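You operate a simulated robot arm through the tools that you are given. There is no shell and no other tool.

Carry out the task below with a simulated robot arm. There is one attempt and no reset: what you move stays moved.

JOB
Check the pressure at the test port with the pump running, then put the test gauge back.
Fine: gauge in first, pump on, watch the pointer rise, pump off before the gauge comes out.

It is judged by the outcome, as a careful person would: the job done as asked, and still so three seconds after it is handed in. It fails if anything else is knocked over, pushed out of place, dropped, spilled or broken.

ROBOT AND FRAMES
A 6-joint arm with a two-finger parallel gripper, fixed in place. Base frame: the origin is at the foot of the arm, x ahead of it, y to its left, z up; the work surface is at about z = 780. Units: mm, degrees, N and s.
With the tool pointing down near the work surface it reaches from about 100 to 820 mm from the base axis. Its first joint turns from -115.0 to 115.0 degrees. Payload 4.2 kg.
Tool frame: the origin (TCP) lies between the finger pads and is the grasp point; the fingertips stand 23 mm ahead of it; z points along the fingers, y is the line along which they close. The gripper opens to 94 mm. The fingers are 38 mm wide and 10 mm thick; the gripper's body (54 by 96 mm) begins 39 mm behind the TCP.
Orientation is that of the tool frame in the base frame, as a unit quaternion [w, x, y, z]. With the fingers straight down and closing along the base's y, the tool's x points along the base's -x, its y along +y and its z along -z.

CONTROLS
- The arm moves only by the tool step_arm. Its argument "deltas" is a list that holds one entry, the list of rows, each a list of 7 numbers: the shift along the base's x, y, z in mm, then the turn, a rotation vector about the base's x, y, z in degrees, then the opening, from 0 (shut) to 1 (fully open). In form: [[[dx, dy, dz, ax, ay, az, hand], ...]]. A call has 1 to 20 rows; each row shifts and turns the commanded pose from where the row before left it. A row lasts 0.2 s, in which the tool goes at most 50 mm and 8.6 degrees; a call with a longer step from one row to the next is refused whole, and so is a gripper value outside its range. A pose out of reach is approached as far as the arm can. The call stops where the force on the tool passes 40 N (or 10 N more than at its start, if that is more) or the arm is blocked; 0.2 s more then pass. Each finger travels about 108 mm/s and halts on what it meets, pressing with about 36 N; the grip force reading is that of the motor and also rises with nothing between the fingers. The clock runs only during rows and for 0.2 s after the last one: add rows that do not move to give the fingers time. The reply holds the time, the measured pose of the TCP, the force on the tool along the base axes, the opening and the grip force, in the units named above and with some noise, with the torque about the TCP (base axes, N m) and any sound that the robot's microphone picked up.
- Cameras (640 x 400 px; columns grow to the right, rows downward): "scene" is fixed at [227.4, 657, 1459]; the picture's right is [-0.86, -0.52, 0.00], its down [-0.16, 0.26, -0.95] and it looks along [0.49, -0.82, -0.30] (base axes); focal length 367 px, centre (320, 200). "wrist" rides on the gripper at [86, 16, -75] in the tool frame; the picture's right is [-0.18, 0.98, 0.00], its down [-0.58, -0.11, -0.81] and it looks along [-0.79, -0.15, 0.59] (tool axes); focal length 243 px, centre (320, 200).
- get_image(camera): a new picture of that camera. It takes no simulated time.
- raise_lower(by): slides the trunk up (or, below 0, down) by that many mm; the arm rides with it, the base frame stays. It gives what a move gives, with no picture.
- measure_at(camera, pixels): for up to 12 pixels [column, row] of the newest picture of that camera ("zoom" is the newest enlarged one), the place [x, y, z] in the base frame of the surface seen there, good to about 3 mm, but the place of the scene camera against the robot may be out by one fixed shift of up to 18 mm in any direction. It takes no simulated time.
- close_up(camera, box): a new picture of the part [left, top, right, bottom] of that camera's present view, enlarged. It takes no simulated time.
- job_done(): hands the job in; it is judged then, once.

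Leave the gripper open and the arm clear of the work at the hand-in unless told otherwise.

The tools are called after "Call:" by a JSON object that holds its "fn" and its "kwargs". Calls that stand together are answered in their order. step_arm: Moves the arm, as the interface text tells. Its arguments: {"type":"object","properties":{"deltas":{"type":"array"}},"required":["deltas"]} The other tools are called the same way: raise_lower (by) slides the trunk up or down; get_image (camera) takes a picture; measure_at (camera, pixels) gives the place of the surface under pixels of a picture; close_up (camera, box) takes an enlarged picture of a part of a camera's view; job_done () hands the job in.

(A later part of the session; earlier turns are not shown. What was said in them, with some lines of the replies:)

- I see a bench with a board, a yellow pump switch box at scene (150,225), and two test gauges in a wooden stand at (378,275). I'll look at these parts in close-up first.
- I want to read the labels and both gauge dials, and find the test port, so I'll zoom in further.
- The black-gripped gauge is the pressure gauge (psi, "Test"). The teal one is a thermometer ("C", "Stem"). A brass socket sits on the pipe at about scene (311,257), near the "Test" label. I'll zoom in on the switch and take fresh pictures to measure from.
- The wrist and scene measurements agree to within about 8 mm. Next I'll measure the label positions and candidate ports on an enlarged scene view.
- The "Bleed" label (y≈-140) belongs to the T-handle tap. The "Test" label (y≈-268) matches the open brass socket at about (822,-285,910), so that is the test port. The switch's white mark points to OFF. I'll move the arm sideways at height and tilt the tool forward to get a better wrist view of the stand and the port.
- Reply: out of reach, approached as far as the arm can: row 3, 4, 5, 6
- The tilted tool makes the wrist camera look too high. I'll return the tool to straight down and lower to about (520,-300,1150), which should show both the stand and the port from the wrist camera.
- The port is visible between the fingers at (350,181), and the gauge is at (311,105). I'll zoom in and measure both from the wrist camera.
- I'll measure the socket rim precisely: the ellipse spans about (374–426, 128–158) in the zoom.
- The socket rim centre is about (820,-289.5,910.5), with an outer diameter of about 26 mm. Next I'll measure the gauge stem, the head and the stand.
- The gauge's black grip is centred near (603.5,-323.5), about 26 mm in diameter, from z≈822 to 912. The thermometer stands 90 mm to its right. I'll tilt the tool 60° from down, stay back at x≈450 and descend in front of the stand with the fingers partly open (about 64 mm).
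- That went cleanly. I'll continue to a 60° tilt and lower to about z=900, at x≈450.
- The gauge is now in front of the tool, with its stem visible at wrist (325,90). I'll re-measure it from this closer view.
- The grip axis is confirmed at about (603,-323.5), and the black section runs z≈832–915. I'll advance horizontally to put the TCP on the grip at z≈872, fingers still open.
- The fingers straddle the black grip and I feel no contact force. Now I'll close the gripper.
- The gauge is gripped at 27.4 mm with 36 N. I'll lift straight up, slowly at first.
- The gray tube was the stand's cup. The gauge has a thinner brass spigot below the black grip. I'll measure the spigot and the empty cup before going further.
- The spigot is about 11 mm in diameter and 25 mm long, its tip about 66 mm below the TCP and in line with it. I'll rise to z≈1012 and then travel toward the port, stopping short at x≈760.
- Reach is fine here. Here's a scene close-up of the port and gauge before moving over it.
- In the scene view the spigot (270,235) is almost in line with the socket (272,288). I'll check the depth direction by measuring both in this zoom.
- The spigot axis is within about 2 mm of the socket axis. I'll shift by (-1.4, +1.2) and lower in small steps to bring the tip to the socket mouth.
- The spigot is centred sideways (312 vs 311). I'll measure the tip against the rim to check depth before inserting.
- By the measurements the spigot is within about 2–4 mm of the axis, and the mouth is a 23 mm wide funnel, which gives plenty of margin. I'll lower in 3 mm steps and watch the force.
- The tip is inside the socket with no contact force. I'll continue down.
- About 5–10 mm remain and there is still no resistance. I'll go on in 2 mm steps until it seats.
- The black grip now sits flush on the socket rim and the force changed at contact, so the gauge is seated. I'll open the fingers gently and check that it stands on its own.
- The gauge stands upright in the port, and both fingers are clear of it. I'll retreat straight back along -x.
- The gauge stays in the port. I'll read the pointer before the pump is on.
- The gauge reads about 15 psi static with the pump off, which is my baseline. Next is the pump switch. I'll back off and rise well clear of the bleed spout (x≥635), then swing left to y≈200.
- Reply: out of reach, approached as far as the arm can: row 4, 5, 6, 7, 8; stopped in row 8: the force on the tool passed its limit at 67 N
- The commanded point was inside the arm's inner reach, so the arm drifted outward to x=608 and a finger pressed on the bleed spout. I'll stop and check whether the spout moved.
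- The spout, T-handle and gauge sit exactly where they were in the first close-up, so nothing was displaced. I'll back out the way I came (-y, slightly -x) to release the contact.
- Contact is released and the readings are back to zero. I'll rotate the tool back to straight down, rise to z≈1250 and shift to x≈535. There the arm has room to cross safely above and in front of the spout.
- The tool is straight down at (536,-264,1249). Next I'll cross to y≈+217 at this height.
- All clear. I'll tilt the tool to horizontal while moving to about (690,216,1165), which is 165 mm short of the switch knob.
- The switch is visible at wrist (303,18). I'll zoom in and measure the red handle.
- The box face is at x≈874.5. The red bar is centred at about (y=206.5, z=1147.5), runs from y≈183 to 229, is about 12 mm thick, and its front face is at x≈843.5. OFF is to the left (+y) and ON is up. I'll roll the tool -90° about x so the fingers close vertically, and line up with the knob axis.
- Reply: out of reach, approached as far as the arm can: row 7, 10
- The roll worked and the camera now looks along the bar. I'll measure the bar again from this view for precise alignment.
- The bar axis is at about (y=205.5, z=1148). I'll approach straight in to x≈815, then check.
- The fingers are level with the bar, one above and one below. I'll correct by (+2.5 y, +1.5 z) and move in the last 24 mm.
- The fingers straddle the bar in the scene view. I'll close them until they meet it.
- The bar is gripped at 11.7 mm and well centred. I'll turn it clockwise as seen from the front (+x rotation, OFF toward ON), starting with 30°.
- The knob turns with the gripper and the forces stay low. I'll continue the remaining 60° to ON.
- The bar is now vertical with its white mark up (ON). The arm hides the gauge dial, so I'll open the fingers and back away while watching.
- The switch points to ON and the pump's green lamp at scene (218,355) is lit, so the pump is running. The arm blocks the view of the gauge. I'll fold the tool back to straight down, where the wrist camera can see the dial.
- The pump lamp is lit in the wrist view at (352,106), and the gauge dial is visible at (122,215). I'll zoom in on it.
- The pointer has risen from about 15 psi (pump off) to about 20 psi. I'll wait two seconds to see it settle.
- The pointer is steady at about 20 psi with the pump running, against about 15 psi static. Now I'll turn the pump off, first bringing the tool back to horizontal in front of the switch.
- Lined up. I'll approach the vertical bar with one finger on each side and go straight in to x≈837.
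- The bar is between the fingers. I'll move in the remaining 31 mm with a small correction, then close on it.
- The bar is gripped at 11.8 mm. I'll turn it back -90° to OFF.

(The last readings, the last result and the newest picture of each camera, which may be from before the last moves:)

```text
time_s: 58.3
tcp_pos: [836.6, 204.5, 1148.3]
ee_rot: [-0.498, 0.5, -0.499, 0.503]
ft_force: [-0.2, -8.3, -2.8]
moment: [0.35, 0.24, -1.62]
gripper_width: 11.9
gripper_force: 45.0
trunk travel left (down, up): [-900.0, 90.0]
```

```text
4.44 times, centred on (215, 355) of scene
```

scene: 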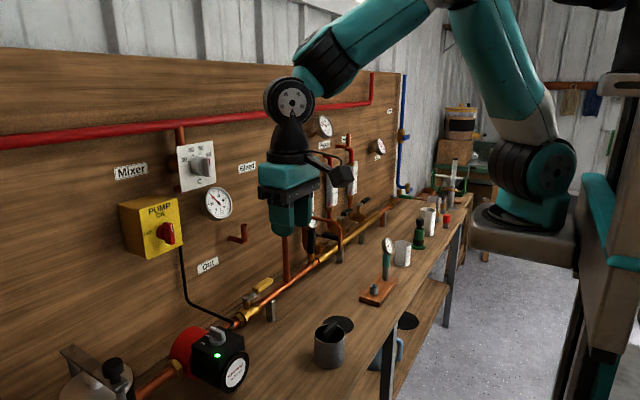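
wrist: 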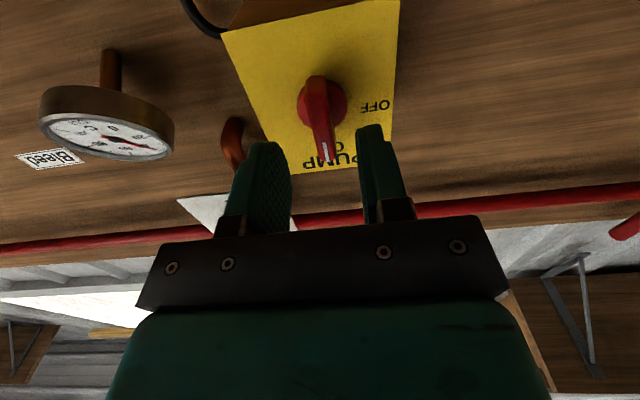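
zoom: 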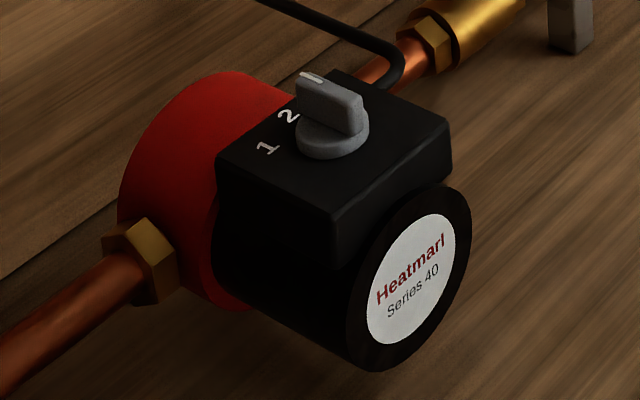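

The bar is horizontal at OFF and the pump's lamp is out. I'll open the fingers and back straight out.

Call:
{"fn": "step_arm", "kwargs": {"deltas": [[[0, 0, 0, 0, 0, 0, 0.2], [0, 0, 0, 0, 0, 0, 0.4], [0, 0, 0, 0, 0, 0, 0.4], [-15, 0, 0, 0, 0, 0, 0.4], [-25, 0, 0, 0, 0, 0, 0.4], [-30, 0, 0, 0, 0, 0, 0.4], [-30, 0, 0, 0, 0, 0, 0.4], [0, 0, 0, 0, 0, 0, 0.4]]]}}

Call:
{"fn": "close_up", "kwargs": {"camera": "scene", "box": [110, 180, 230, 290]}}

Call:
{"fn": "get_image", "kwargs": {"camera": "scene"}}

```text
time_s: 60.1
tcp_pos: [736.6, 206.3, 1148.8]
ee_rot: [-0.499, 0.5, -0.498, 0.503]
ft_force: [0.7, -1.1, 0.9]
moment: [-0.01, 0.01, 0.0]
gripper_width: 37.4
gripper_force: 0.1
trunk travel left (down, up): [-900.0, 90.0]
```

```text
3.64 times, centred on (170, 235) of scene
```

zoom: 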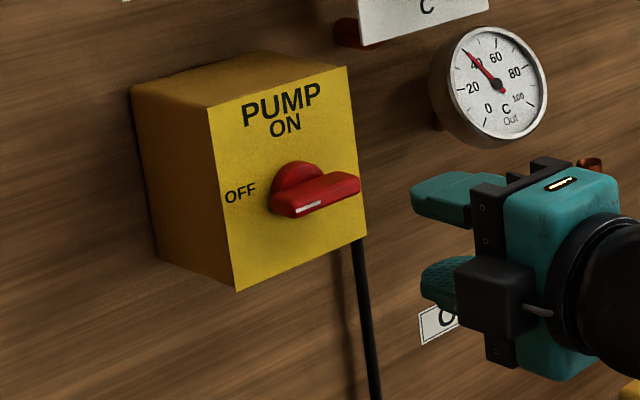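

```text
taken
```

scene: 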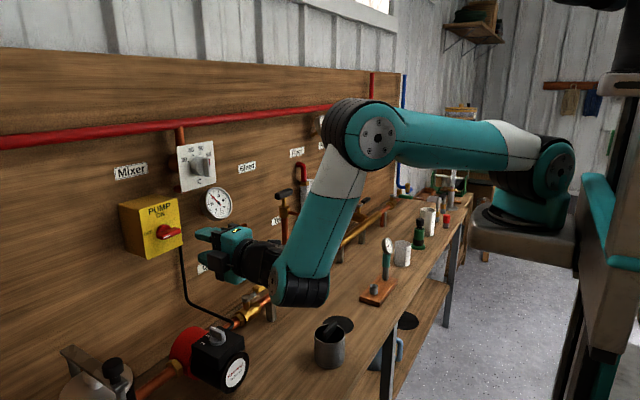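

The pump is off, with the handle back at OFF and the lamp dark. I'll roll the tool back upright here in free space.

Call:
{"fn": "step_arm", "kwargs": {"deltas": [[[0, 0, 0, 7.5, 0, 0, 0.4], [0, 0, 0, 7.5, 0, 0, 0.4], [0, 0, 0, 7.5, 0, 0, 0.4], [0, 0, 0, 7.5, 0, 0, 0.4], [0, 0, 0, 7.5, 0, 0, 0.4], [0, 0, 0, 7.5, 0, 0, 0.4], [0, 0, 0, 7.5, 0, 0, 0.4], [0, 0, 0, 7.5, 0, 0, 0.4], [0, 0, 0, 7.5, 0, 0, 0.4], [0, 0, 0, 7.5, 0, 0, 0.4], [0, 0, 0, 7.5, 0, 0, 0.4], [0, 0, 0, 7.5, 0, 0, 0.4], [0, 0, 0, 0, 0, 0, 0.4]]]}}

Call:
{"fn": "step_arm", "kwargs": {"deltas": [[[-16.4, 0, 8, 0, 7.5, 0, 0.5], [-16.4, 0, 8, 0, 7.5, 0, 0.5], [-16.4, 0, 8, 0, 7.5, 0, 0.5], [-16.4, 0, 8, 0, 7.5, 0, 0.6], [-16.4, 0, 8, 0, 7.5, 0, 0.68], [-16.4, 0, 8, 0, 7.5, 0, 0.68], [-16.4, 0, 8, 0, 7.5, 0, 0.68], [-16.4, 0, 8, 0, 7.5, 0, 0.68], [-16.4, 0, 8, 0, 7.5, 0, 0.68], [-16.4, 0, 8, 0, 7.5, 0, 0.68], [-16.4, 0, 8, 0, 7.5, 0, 0.68], [-16.4, 0, 8, 0, 7.5, 0, 0.68], [0, 0, 0, 0, 0, 0, 0.68]]]}}

Call:
{"fn": "get_image", "kwargs": {"camera": "wrist"}}

Call:
{"fn": "close_up", "kwargs": {"camera": "wrist", "box": [98, 195, 146, 235]}}

```text
time_s: 62.9
tcp_pos: [736.3, 206.6, 1147.2]
ee_rot: [0.706, -0.001, 0.708, -0.002]
ft_force: [-0.5, 0.3, 0.3]
moment: [-0.02, 0.0, 0.01]
gripper_width: 37.9
gripper_force: 0.0
trunk travel left (down, up): [-900.0, 90.0]
```

```text
time_s: 65.7
tcp_pos: [540.7, 206.1, 1244.7]
ee_rot: [-0.002, -0.002, 1.0, 0.0]
ft_force: [0.2, -0.7, 0.0]
moment: [0.01, 0.02, -0.01]
gripper_width: 63.9
gripper_force: 0.0
trunk travel left (down, up): [-900.0, 90.0]
```

```text
taken
```

wrist: 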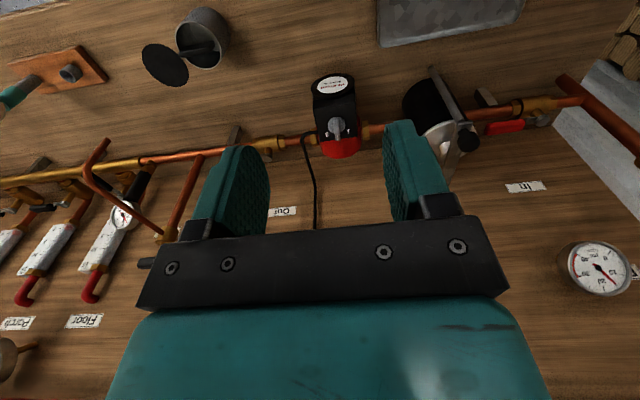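

```text
10.00 times, centred on (122, 215) of wrist
```

zoom: 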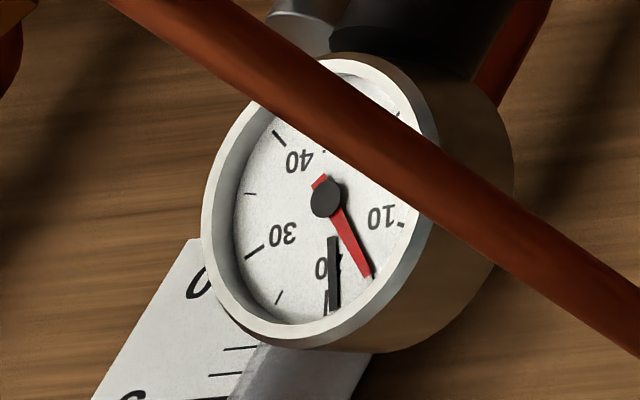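

The red pointer has dropped back to about 15 psi, and the black drag hand still marks the 20 psi peak. The pump is off, so the gauge can come out. I'll cross back to the right at this height.

Call:
{"fn": "step_arm", "kwargs": {"deltas": [[[0, -40, 0, 0, 0, 0, 0.68], [0, -40, 0, 0, 0, 0, 0.68], [0, -40, 0, 0, 0, 0, 0.68], [0, -40, 0, 0, 0, 0, 0.68], [0, -40, 0, 0, 0, 0, 0.68], [0, -40, 0, 0, 0, 0, 0.68], [0, -40, 0, 0, 0, 0, 0.68], [0, -40, 0, 0, 0, 0, 0.68], [0, -40, 0, 0, 0, 0, 0.68], [0, -40, 0, 0, 0, 0, 0.68], [0, -40, 0, 0, 0, 0, 0.68], [0, -40, 0, 0, 0, 0, 0.68], [0, -15, 0, 0, 0, 0, 0.68], [0, 0, 0, 0, 0, 0, 0.68]]]}}

Call:
{"fn": "get_image", "kwargs": {"camera": "wrist"}}

```text
time_s: 68.7
tcp_pos: [540.7, -290.3, 1244.4]
ee_rot: [-0.001, -0.003, 1.0, -0.001]
ft_force: [-0.1, 0.2, -0.5]
moment: [-0.02, -0.02, 0.01]
gripper_width: 63.9
gripper_force: 0.1
trunk travel left (down, up): [-900.0, 90.0]
```

```text
taken
```

wrist: 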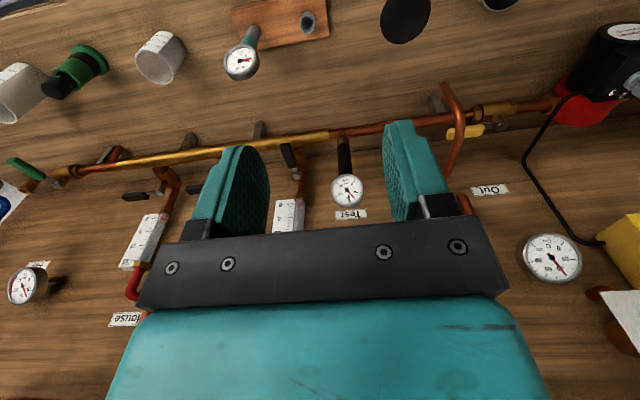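

The gauge is visible in the port at wrist (347,185). I'll descend and tilt back to the approach pose, about (605,-290,955) at 60°.

Call:
{"fn": "step_arm", "kwargs": {"deltas": [[[8, 0, -36, 0, -7.5, 0, 0.68], [8, 0, -36, 0, -7.5, 0, 0.68], [8, 0, -36, 0, -7.5, 0, 0.68], [8, 0, -36, 0, -7.5, 0, 0.68], [8, 0, -36, 0, -7.5, 0, 0.68], [8, 0, -36, 0, -7.5, 0, 0.68], [8, 0, -36, 0, -7.5, 0, 0.68], [8, 0, -37, 0, -7.5, 0, 0.68], [0, 0, 0, 0, 0, 0, 0.68], [0, 0, 0, 0, 0, 0, 0.68]]]}}

Call:
{"fn": "get_image", "kwargs": {"camera": "wrist"}}

```text
time_s: 70.9
tcp_pos: [605.7, -288.8, 954.1]
ee_rot: [0.499, -0.002, 0.866, -0.003]
ft_force: [0.3, -0.5, -1.5]
moment: [-0.04, 0.0, -0.01]
gripper_width: 63.8
gripper_force: 0.1
trunk travel left (down, up): [-900.0, 90.0]
```

```text
taken
```

wrist: 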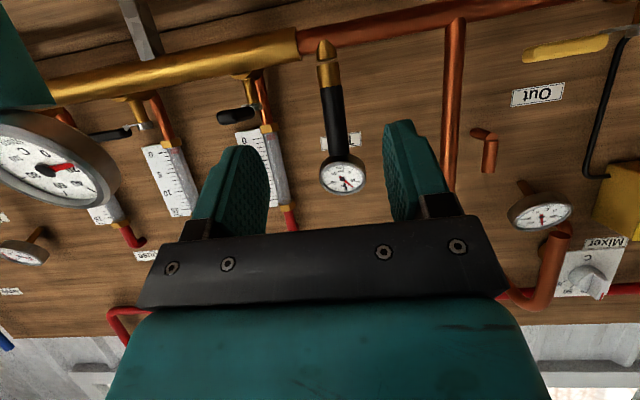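

Same view as when I left. I'll measure the gauge grip in the port to line up for the regrasp.

Call:
{"fn": "measure_at", "kwargs": {"camera": "wrist", "pixels": [[335, 115], [325, 115], [345, 115], [333, 95], [323, 95], [343, 95], [338, 140], [328, 140], [348, 140], [330, 75], [342, 180], [330, 60]]}}

```text
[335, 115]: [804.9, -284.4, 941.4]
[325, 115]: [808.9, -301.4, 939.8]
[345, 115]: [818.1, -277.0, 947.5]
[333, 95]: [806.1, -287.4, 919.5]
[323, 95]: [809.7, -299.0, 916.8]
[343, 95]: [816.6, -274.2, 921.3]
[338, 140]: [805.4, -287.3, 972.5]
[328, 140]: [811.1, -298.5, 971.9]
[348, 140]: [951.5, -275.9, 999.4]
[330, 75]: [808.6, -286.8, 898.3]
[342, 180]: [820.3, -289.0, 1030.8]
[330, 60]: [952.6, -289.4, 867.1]
```

The grip is at about (818,-288.5), unchanged. I'll advance straight in with the fingers open.

Call:
{"fn": "step_arm", "kwargs": {"deltas": [[[35, 0, 0.5, 0, 0, 0, 0.68], [40, 0, 0.5, 0, 0, 0, 0.68], [40, 0, 0, 0, 0, 0, 0.68], [35, 0, 0, 0, 0, 0, 0.68], [25, 0, 0, 0, 0, 0, 0.68], [15, 0, 0, 0, 0, 0, 0.68], [10, 0, 0, 0, 0, 0, 0.68], [11, 0, 0, 0, 0, 0, 0.68], [0, 0, 0, 0, 0, 0, 0.68], [0, 0, 0, 0, 0, 0, 0.68]]]}}

Call:
{"fn": "get_image", "kwargs": {"camera": "wrist"}}

Call:
{"fn": "close_up", "kwargs": {"camera": "scene", "box": [280, 190, 360, 262]}}

```text
time_s: 73.1
tcp_pos: [815.3, -288.0, 955.1]
ee_rot: [0.499, -0.001, 0.866, -0.003]
ft_force: [0.2, 0.3, 0.2]
moment: [0.01, 0.0, 0.01]
gripper_width: 63.9
gripper_force: 0.0
trunk travel left (down, up): [-900.0, 90.0]
```

```text
taken
```

wrist: 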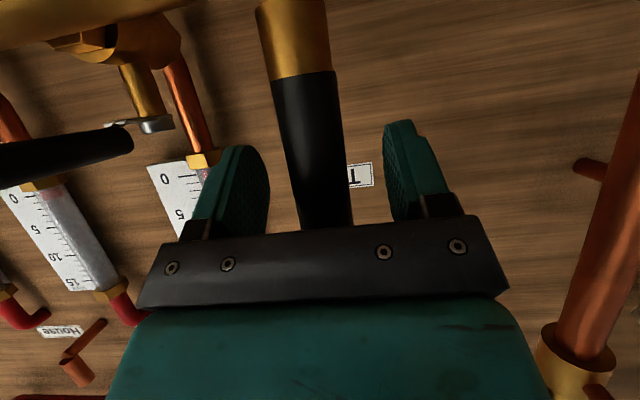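

```text
5.56 times, centred on (320, 226) of scene
```

zoom: 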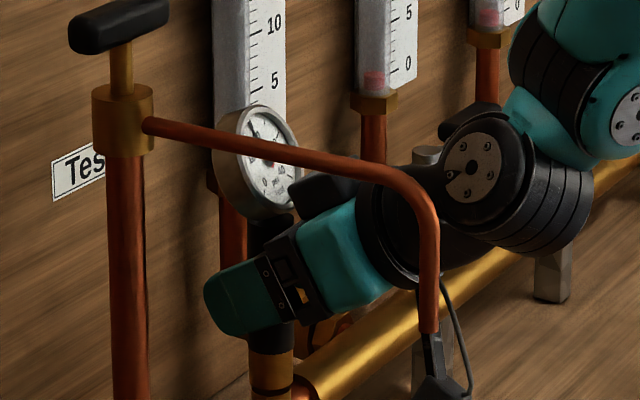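

This matches the release pose. I'll make a 1 mm correction and close on the grip.

Call:
{"fn": "step_arm", "kwargs": {"deltas": [[[1, -0.8, 0, 0, 0, 0, 0.68], [0, 0, 0, 0, 0, 0, 0.45], [0, 0, 0, 0, 0, 0, 0.2], [0, 0, 0, 0, 0, 0, 0.1], [0, 0, 0, 0, 0, 0, 0.1], [0, 0, 0, 0, 0, 0, 0.1]]]}}

```text
time_s: 74.5
tcp_pos: [816.1, -289.4, 956.2]
ee_rot: [0.499, -0.002, 0.867, -0.002]
ft_force: [0.0, 0.7, 1.4]
moment: [0.07, 0.03, -0.01]
gripper_width: 27.2
gripper_force: 35.5
trunk travel left (down, up): [-900.0, 90.0]
```

It is gripped again at 27.2 mm. I'll lift straight up slowly to clear the socket.

Call:
{"fn": "step_arm", "kwargs": {"deltas": [[[0, 0, 3, 0, 0, 0, 0.1], [0, 0, 4, 0, 0, 0, 0.1], [0, 0, 5, 0, 0, 0, 0.1], [0, 0, 6, 0, 0, 0, 0.1], [0, 0, 8, 0, 0, 0, 0.1], [0, 0, 10, 0, 0, 0, 0.1], [0, 0, 10, 0, 0, 0, 0.1], [0, 0, 10, 0, 0, 0, 0.1], [0, 0, 0, 0, 0, 0, 0.1]]]}}

Call:
{"fn": "close_up", "kwargs": {"camera": "scene", "box": [280, 190, 360, 262]}}

Call:
{"fn": "get_image", "kwargs": {"camera": "wrist"}}

```text
time_s: 76.5
tcp_pos: [816.8, -289.0, 1012.6]
ee_rot: [0.499, -0.002, 0.867, -0.002]
ft_force: [0.1, -0.1, -1.1]
moment: [0.04, -0.01, 0.02]
gripper_width: 27.5
gripper_force: 36.2
trunk travel left (down, up): [-900.0, 90.0]
```

```text
5.56 times, centred on (320, 226) of scene
```

zoom: 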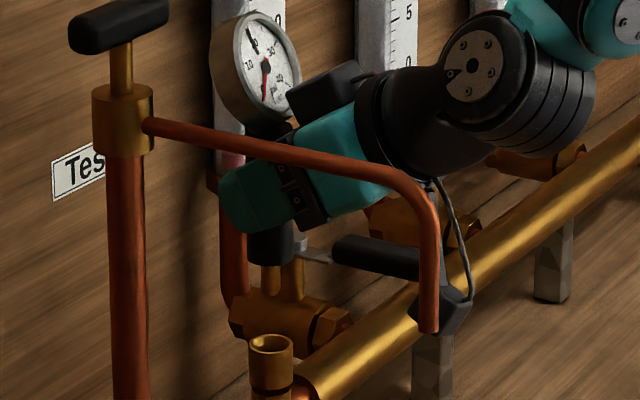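

```text
taken
```

wrist: 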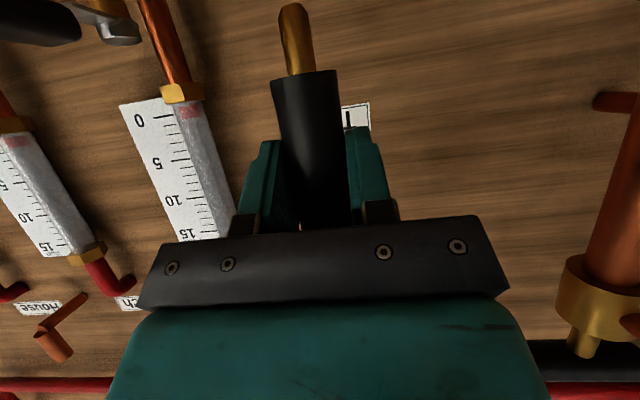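

The gauge is out, its red pointer back at 0 and the drag hand marking the 20 psi peak. I'll measure the spigot in the hand to know where it hangs now.

Call:
{"fn": "measure_at", "kwargs": {"camera": "wrist", "pixels": [[297, 40], [286, 40], [309, 40], [293, 12], [284, 20], [304, 20], [305, 90], [275, 90], [335, 90], [300, 74], [298, 66], [291, 6]]}}

```text
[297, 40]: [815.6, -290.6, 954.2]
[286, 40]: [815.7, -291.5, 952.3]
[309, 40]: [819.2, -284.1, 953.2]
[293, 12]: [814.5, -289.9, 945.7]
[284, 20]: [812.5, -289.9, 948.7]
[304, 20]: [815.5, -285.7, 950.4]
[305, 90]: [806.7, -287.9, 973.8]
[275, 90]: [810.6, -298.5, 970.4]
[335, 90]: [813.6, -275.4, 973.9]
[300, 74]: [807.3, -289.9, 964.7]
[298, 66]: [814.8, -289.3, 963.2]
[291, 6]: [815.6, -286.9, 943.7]
```

In the hand, the grip bottom hangs about 45.5 mm below the TCP, the tip about 69 mm, and the axis is about 3 mm ahead in x. I'll carry it back along the same path to above the stand's empty cup at about (603.5,-323.5).

Call:
{"fn": "step_arm", "kwargs": {"deltas": [[[-20, 0, 0, 0, 0, 0, 0.1], [-30, -5, 0, 0, 0, 0, 0.1], [-35, -6, 0, 0, 0, 0, 0.1], [-36, -6, 0, 0, 0, 0, 0.1], [-36, -6, 0, 0, 0, 0, 0.1], [-35, -6, 0, 0, 0, 0, 0.1], [-25, -6, 0, 0, 0, 0, 0.1], [0, 0, -20, 0, 0, 0, 0.1], [0, 0, -20, 0, 0, 0, 0.1], [0, 0, 0, 0, 0, 0, 0.1], [0, 0, 0, 0, 0, 0, 0.1]]]}}

Call:
{"fn": "get_image", "kwargs": {"camera": "wrist"}}

Call:
{"fn": "close_up", "kwargs": {"camera": "scene", "box": [340, 220, 440, 310]}}

Call:
{"fn": "close_up", "kwargs": {"camera": "scene", "box": [360, 255, 400, 300]}}

```text
time_s: 78.9
tcp_pos: [599.4, -325.1, 971.4]
ee_rot: [0.499, -0.002, 0.866, -0.002]
ft_force: [0.8, -0.3, -1.4]
moment: [0.04, 0.02, -0.01]
gripper_width: 27.2
gripper_force: 36.3
trunk travel left (down, up): [-900.0, 90.0]
```

```text
taken
```

wrist: 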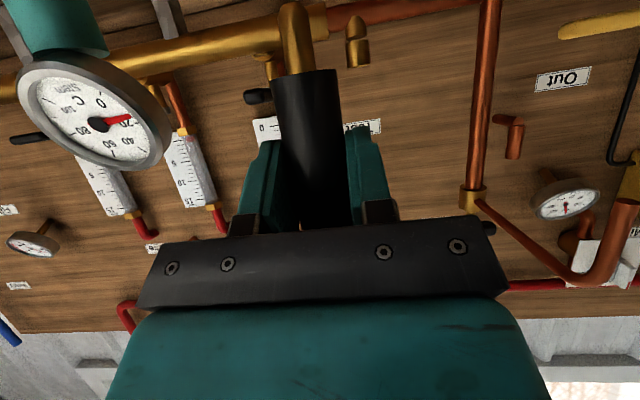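

```text
4.44 times, centred on (390, 265) of scene
```

zoom: 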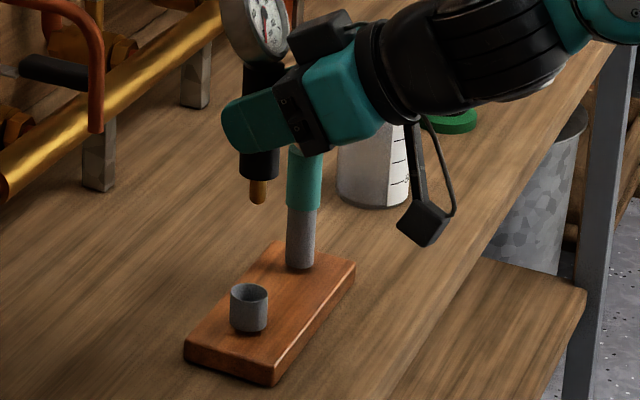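

```text
8.89 times, centred on (380, 278) of scene
```

zoom: 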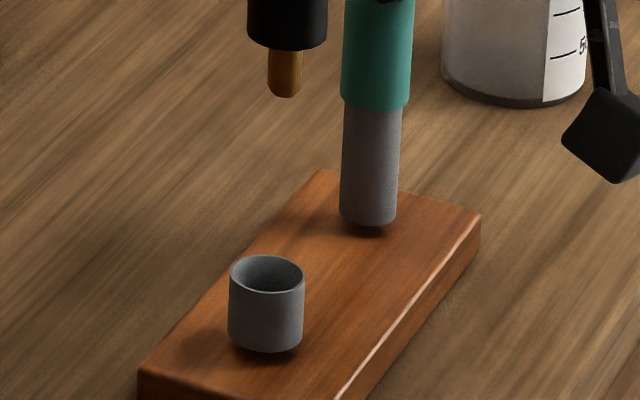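

I'll measure the spigot, the grip edge and the cup rim in this same zoom, so the relative offset is exact.

Call:
{"fn": "measure_at", "kwargs": {"camera": "zoom", "pixels": [[285, 70], [275, 70], [295, 70], [285, 88], [287, 30], [255, 30], [320, 30], [266, 310], [235, 305], [300, 305], [267, 290], [267, 258]]}}

Call:
{"fn": "close_up", "kwargs": {"camera": "scene", "box": [366, 276, 386, 298]}}

```text
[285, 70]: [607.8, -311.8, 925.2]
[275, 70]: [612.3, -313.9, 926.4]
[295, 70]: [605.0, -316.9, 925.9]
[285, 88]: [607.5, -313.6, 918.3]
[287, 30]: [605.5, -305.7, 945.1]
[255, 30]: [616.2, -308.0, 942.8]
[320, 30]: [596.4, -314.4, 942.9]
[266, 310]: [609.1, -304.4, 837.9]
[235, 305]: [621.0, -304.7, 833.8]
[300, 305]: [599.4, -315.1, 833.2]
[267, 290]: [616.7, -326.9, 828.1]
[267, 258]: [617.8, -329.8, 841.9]
```

```text
16.00 times, centred on (376, 287) of scene
```

zoom: 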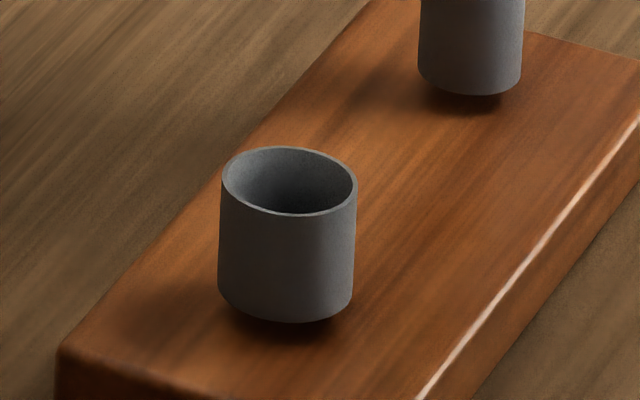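

Call:
{"fn": "measure_at", "kwargs": {"camera": "zoom", "pixels": [[288, 149], [288, 213], [223, 178], [356, 183], [286, 250], [255, 250], [320, 250], [250, 208], [330, 205], [225, 250], [350, 250], [471, 50]]}}

```text
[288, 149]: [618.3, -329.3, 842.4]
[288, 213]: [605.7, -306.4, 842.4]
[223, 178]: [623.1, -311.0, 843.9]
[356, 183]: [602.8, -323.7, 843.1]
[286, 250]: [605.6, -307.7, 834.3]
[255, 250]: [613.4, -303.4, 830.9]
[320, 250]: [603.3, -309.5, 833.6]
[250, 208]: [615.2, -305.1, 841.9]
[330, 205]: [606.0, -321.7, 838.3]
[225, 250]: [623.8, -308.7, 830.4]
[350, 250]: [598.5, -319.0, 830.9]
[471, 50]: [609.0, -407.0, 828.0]
```

The cup rim centre is about (+2.6, +0.6) mm from the spigot axis. I'll correct by (+2,+1) and lower until the tip is just above the rim.

Call:
{"fn": "step_arm", "kwargs": {"deltas": [[[2, 1, -10, 0, 0, 0, 0.1], [0, 0, -20, 0, 0, 0, 0.1], [0, 0, -15, 0, 0, 0, 0.1], [0, 0, -12, 0, 0, 0, 0.1], [0, 0, 0, 0, 0, 0, 0.1], [0, 0, 0, 0, 0, 0, 0.1]]]}}

Call:
{"fn": "close_up", "kwargs": {"camera": "scene", "box": [366, 270, 386, 292]}}

```text
time_s: 80.3
tcp_pos: [601.8, -323.2, 915.2]
ee_rot: [0.499, -0.002, 0.867, -0.002]
ft_force: [-0.4, 0.0, -0.7]
moment: [0.05, 0.02, -0.02]
gripper_width: 27.2
gripper_force: 36.4
trunk travel left (down, up): [-900.0, 90.0]
```

```text
16.00 times, centred on (376, 281) of scene
```

zoom: 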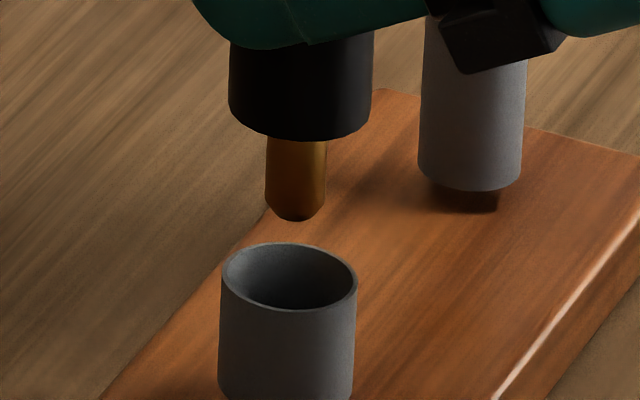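

Call:
{"fn": "measure_at", "kwargs": {"camera": "zoom", "pixels": [[296, 170], [296, 190], [280, 180], [312, 180], [300, 100], [296, 212], [290, 309], [290, 245], [224, 275], [356, 280], [287, 340], [300, 125]]}}

```text
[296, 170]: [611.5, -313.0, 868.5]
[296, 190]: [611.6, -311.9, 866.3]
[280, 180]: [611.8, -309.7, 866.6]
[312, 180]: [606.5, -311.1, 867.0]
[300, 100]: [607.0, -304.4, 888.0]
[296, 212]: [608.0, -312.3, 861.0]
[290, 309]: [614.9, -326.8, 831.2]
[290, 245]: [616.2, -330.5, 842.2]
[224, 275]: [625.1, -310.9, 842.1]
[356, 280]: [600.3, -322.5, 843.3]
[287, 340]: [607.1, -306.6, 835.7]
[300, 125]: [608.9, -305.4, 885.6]
```

The spigot and cup axes agree to within about 1 mm. The tip is about 17 mm above the rim. I'll lower in small steps.

Call:
{"fn": "step_arm", "kwargs": {"deltas": [[[0, 0, -6, 0, 0, 0, 0.1], [0, 0, -6, 0, 0, 0, 0.1], [0, 0, -5, 0, 0, 0, 0.1], [0, 0, -5, 0, 0, 0, 0.1], [0, 0, -4, 0, 0, 0, 0.1], [0, 0, 0, 0, 0, 0, 0.1]]]}}

Call:
{"fn": "close_up", "kwargs": {"camera": "scene", "box": [366, 270, 386, 292]}}

```text
time_s: 81.7
tcp_pos: [601.9, -323.2, 889.6]
ee_rot: [0.499, -0.002, 0.866, -0.002]
ft_force: [0.0, 0.0, -1.5]
moment: [-0.01, 0.03, 0.01]
gripper_width: 27.4
gripper_force: 36.1
trunk travel left (down, up): [-900.0, 90.0]
```

```text
16.00 times, centred on (376, 281) of scene
```

zoom: 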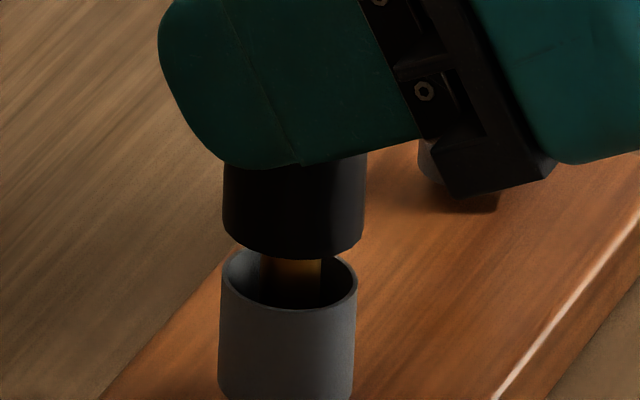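

The spigot is inside the cup with no contact force. About 12 mm remains, so I'll continue gently.

Call:
{"fn": "step_arm", "kwargs": {"deltas": [[[0, 0, -3, 0, 0, 0, 0.1], [0, 0, -3, 0, 0, 0, 0.1], [0, 0, -2.5, 0, 0, 0, 0.1], [0, 0, 0, 0, 0, 0, 0.1]]]}}

Call:
{"fn": "step_arm", "kwargs": {"deltas": [[[0, 0, -1.5, 0, 0, 0, 0.1], [0, 0, 0, 0, 0, 0, 0.1]]]}}

Call:
{"fn": "close_up", "kwargs": {"camera": "scene", "box": [366, 270, 386, 292]}}

```text
time_s: 82.7
tcp_pos: [600.7, -324.0, 880.2]
ee_rot: [0.499, -0.001, 0.867, -0.002]
ft_force: [0.0, 1.2, -1.0]
moment: [0.03, 0.06, -0.03]
gripper_width: 27.0
gripper_force: 35.9
trunk travel left (down, up): [-900.0, 90.0]
```

```text
time_s: 83.3
tcp_pos: [602.0, -324.6, 879.7]
ee_rot: [0.499, -0.002, 0.867, -0.002]
ft_force: [-0.7, 1.2, -1.4]
moment: [-0.01, 0.03, 0.0]
gripper_width: 27.4
gripper_force: 36.5
trunk travel left (down, up): [-900.0, 90.0]
```

```text
16.00 times, centred on (376, 281) of scene
```

zoom: 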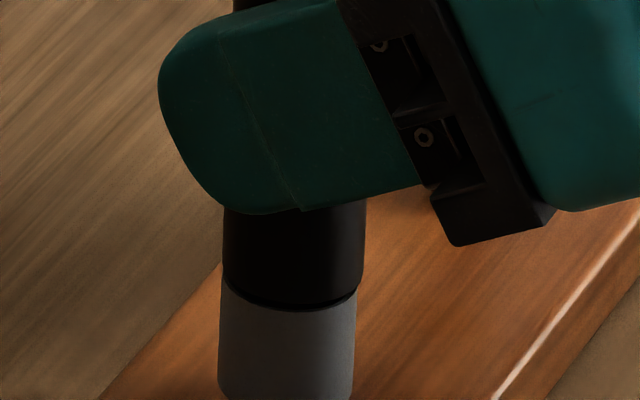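

Only about 1–2 mm of gap is left, visible on the right at (355,292). I'll lower by 1 mm steps.

Call:
{"fn": "step_arm", "kwargs": {"deltas": [[[0, 0, -1, 0, 0, 0, 0.1], [0, 0, 0, 0, 0, 0, 0.1]]]}}

Call:
{"fn": "step_arm", "kwargs": {"deltas": [[[0, 0, -1, 0, 0, 0, 0.1], [0, 0, 0, 0, 0, 0, 0.1]]]}}

Call:
{"fn": "close_up", "kwargs": {"camera": "scene", "box": [366, 270, 386, 292]}}

```text
time_s: 83.9
tcp_pos: [601.3, -323.1, 878.8]
ee_rot: [0.5, -0.002, 0.866, -0.002]
ft_force: [0.6, -0.3, -1.8]
moment: [0.01, 0.05, -0.03]
gripper_width: 27.3
gripper_force: 36.5
trunk travel left (down, up): [-900.0, 90.0]
```

```text
time_s: 84.5
tcp_pos: [602.3, -322.9, 876.4]
ee_rot: [0.499, -0.002, 0.866, -0.002]
ft_force: [-0.5, 0.5, -1.8]
moment: [0.02, 0.01, -0.01]
gripper_width: 27.2
gripper_force: 35.8
trunk travel left (down, up): [-900.0, 90.0]
```

```text
16.00 times, centred on (376, 281) of scene
```

zoom: 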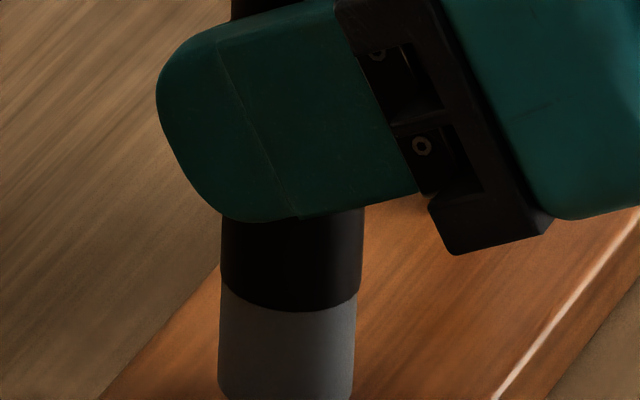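

It looks flush now, but the weight is still on the gripper. I'll lower a touch more until the cup takes the load.

Call:
{"fn": "step_arm", "kwargs": {"deltas": [[[0, 0, -1, 0, 0, 0, 0.1], [0, 0, 0, 0, 0, 0, 0.1]]]}}

Call:
{"fn": "step_arm", "kwargs": {"deltas": [[[0, 0, -0.7, 0, 0, 0, 0.1], [0, 0, 0, 0, 0, 0, 0.1]]]}}

Call:
{"fn": "close_up", "kwargs": {"camera": "scene", "box": [366, 270, 386, 292]}}

```text
time_s: 85.1
tcp_pos: [601.5, -324.2, 876.3]
ee_rot: [0.499, -0.002, 0.866, -0.002]
ft_force: [-0.1, 1.0, 0.9]
moment: [0.04, -0.01, -0.01]
gripper_width: 27.2
gripper_force: 36.1
trunk travel left (down, up): [-900.0, 90.0]
```

```text
time_s: 85.7
tcp_pos: [602.9, -324.5, 877.1]
ee_rot: [0.5, -0.002, 0.866, -0.002]
ft_force: [0.5, 2.3, 11.5]
moment: [0.24, 0.0, -0.02]
gripper_width: 27.2
gripper_force: 35.9
trunk travel left (down, up): [-900.0, 90.0]
```

```text
16.00 times, centred on (376, 281) of scene
```

zoom: 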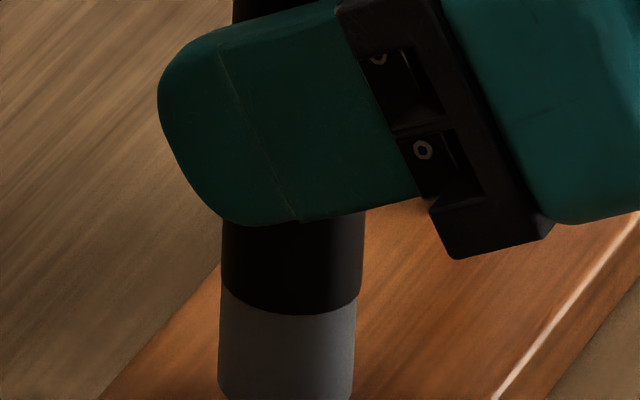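

The reading went to +11.5 N, so the gauge is seated in the cup. I'll ease off 0.7 mm and open the fingers.

Call:
{"fn": "step_arm", "kwargs": {"deltas": [[[0, 0, 0.7, 0, 0, 0, 0.1], [0, 0, 0, 0, 0, 0, 0.3], [0, 0, 0, 0, 0, 0, 0.4], [0, 0, 0, 0, 0, 0, 0.55], [0, 0, 0, 0, 0, 0, 0.68], [0, 0, 0, 0, 0, 0, 0.68]]]}}

Call:
{"fn": "close_up", "kwargs": {"camera": "scene", "box": [340, 220, 440, 310]}}

Call:
{"fn": "get_image", "kwargs": {"camera": "wrist"}}

```text
time_s: 87.1
tcp_pos: [601.1, -324.4, 875.6]
ee_rot: [0.499, -0.002, 0.866, -0.002]
ft_force: [0.4, 0.2, 0.0]
moment: [0.03, 0.0, -0.01]
gripper_width: 63.9
gripper_force: 0.1
trunk travel left (down, up): [-900.0, 90.0]
```

```text
4.44 times, centred on (390, 265) of scene
```

zoom: 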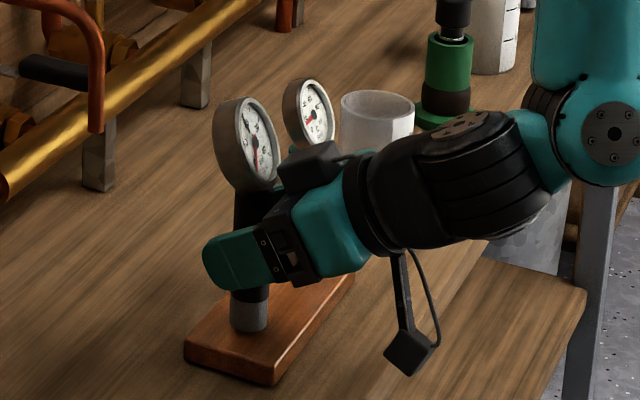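

```text
taken
```

wrist: 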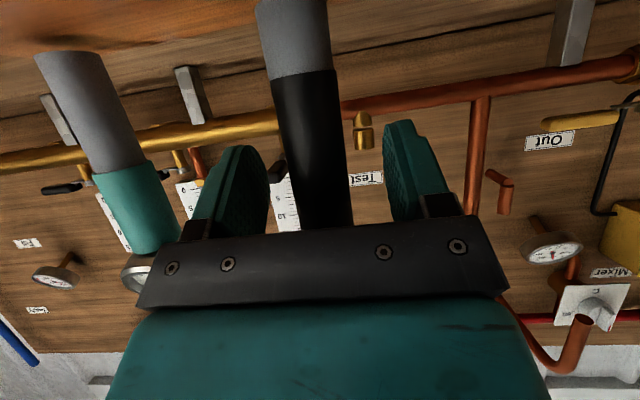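

The gauge stands upright in its cup, exactly as at the start. I'll retreat straight back along -x.

Call:
{"fn": "step_arm", "kwargs": {"deltas": [[[-8, 0, 0, 0, 0, 0, 0.68], [-15, 0, 0, 0, 0, 0, 0.68], [-25, 0, 0, 0, 0, 0, 0.68], [-30, 0, 0, 0, 0, 0, 0.68], [-30, 0, 0, 0, 0, 0, 0.68], [-35, 0, 0, 0, 0, 0, 0.68], [0, 0, 10, 0, 0, 0, 0.8], [0, 0, 20, 0, 0, 0, 0.9], [0, 0, 0, 0, 0, 0, 1]]]}}

Call:
{"fn": "get_image", "kwargs": {"camera": "wrist"}}

Call:
{"fn": "get_image", "kwargs": {"camera": "scene"}}

Call:
{"fn": "close_up", "kwargs": {"camera": "scene", "box": [340, 220, 440, 310]}}

```text
time_s: 89.1
tcp_pos: [458.7, -323.9, 905.5]
ee_rot: [0.498, -0.003, 0.867, -0.001]
ft_force: [-0.1, 0.9, -0.4]
moment: [0.0, 0.02, 0.05]
gripper_width: 94.0
gripper_force: 0.1
trunk travel left (down, up): [-900.0, 90.0]
```

```text
taken
```

wrist: 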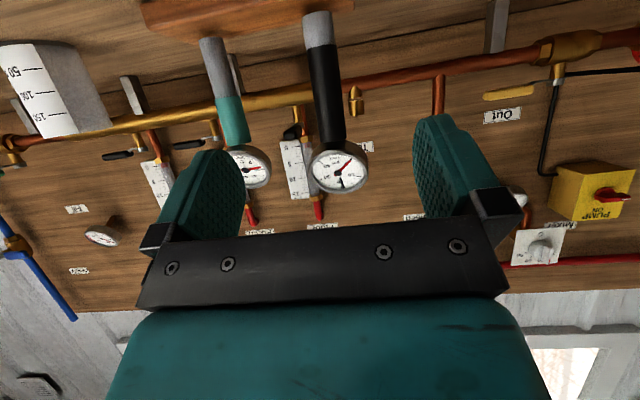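

```text
taken
```

scene: 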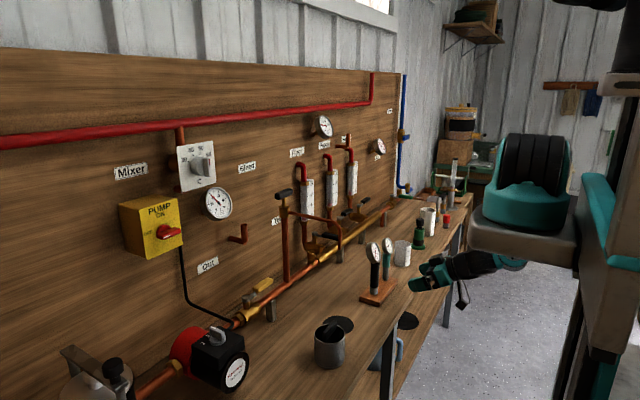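

```text
4.44 times, centred on (390, 265) of scene
```

zoom: 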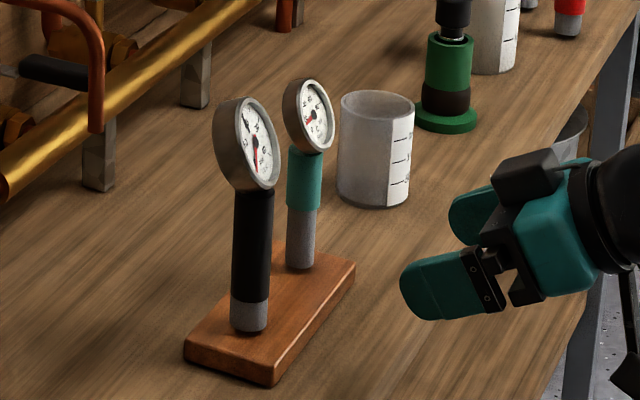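

Both gauges are in the stand, the switch is at OFF and the pump lamp is dark. I'll check the port area and the spout once more, and lift the arm clear by reversing my first descent.

Call:
{"fn": "close_up", "kwargs": {"camera": "scene", "box": [260, 180, 350, 270]}}

Call:
{"fn": "step_arm", "kwargs": {"deltas": [[[4, 2, 30, 0, 7.5, 0, 1], [4, 2, 30, 0, 7.5, 0, 1], [4, 3, 30, 0, 7.5, 0, 1], [7, 3, 30, 0, 7.5, 0, 1], [9, 4, 30, 0, 7.5, 0, 1], [9, 4, 30, 0, 7.5, 0, 1], [9, 4, 32, 0, 7.5, 0, 1], [9, 4, 32, 0, 7.5, 0, 1], [0, 0, 0, 0, 0, 0, 1], [0, 0, 0, 0, 0, 0, 1]]]}}

Call:
{"fn": "get_image", "kwargs": {"camera": "scene"}}

Call:
{"fn": "close_up", "kwargs": {"camera": "scene", "box": [100, 190, 260, 400]}}

Call:
{"fn": "get_image", "kwargs": {"camera": "wrist"}}

```text
4.44 times, centred on (305, 225) of scene
```

zoom: 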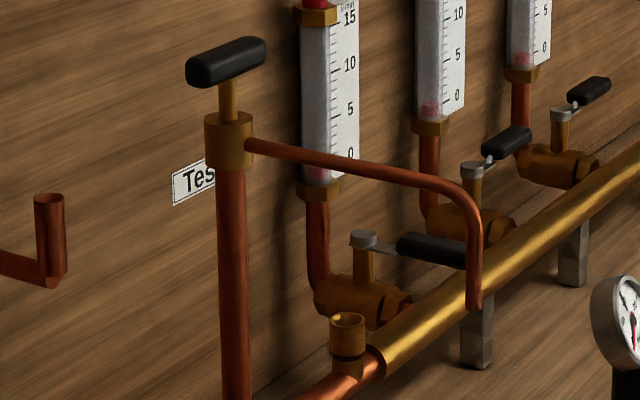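

```text
time_s: 91.3
tcp_pos: [514.1, -297.5, 1150.9]
ee_rot: [-0.001, -0.003, 1.0, -0.001]
ft_force: [0.2, 0.0, -0.5]
moment: [0.0, -0.03, 0.01]
gripper_width: 94.0
gripper_force: 0.1
trunk travel left (down, up): [-900.0, 90.0]
```

```text
taken
```

scene: 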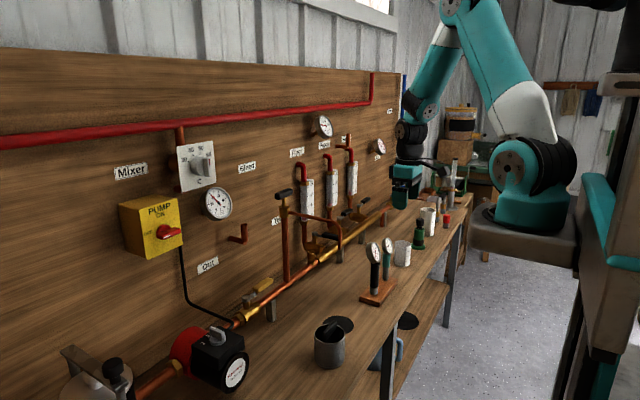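

```text
1.90 times, centred on (180, 295) of scene
```

zoom: 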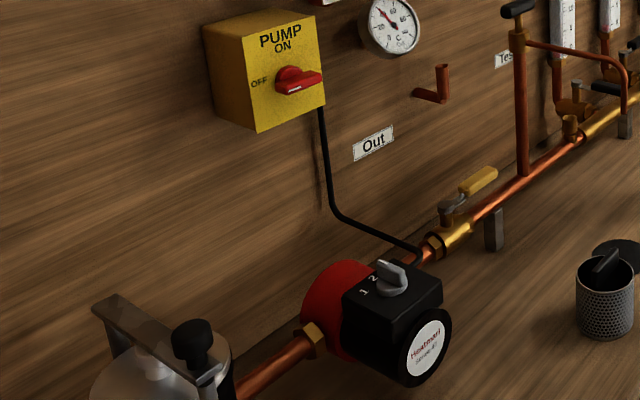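

```text
taken
```

wrist: 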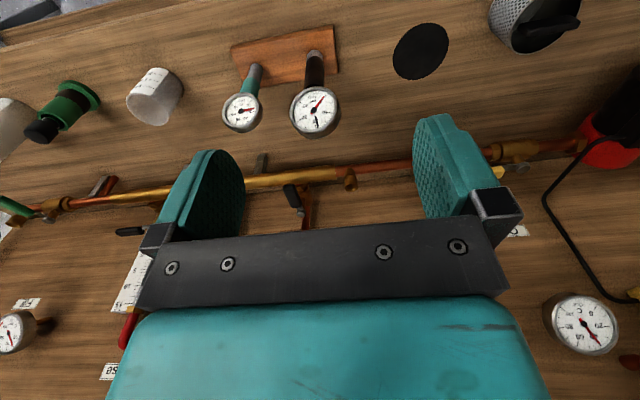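

Everything is back as it was. The gauge is in its cup with the red pointer at 0 and the drag hand still at about 20 psi. The pump is off with its lamp dark, the port is empty and dry, and the spout and valves haven't moved. The gripper is open and the arm is clear, so I'm handing in. The test port read about 15 psi static and about 20 psi with the pump running.

Call:
{"fn": "job_done", "kwargs": {}}

```text
The job is handed in.
```

The test port read about **20 psi with the pump running**, up from about 15 psi with it off. The test gauge is back in its stand.

I followed your order:
1. **Gauge in:** I seated it in the test port, where it read about 15 psi.
2. **Pump on:** the pump lamp lit and the pointer rose to about 20 psi, then held steady.
3. **Pump off:** the lamp went out and the pointer dropped back to about 15 psi.
4. **Gauge out:** I lifted it from the port and put it back in its cup.

While I was moving to the switch, a finger of the gripper pressed against the bleed spout, with a force of up to 67 N. I backed off straight away. Close-ups before and after show the spout, its handle and the gauge in the same places.

The gauge's red pointer is back at 0, but its black peak marker still shows 20 psi because I didn't reset it. The gripper is open and the arm is clear of the bench.
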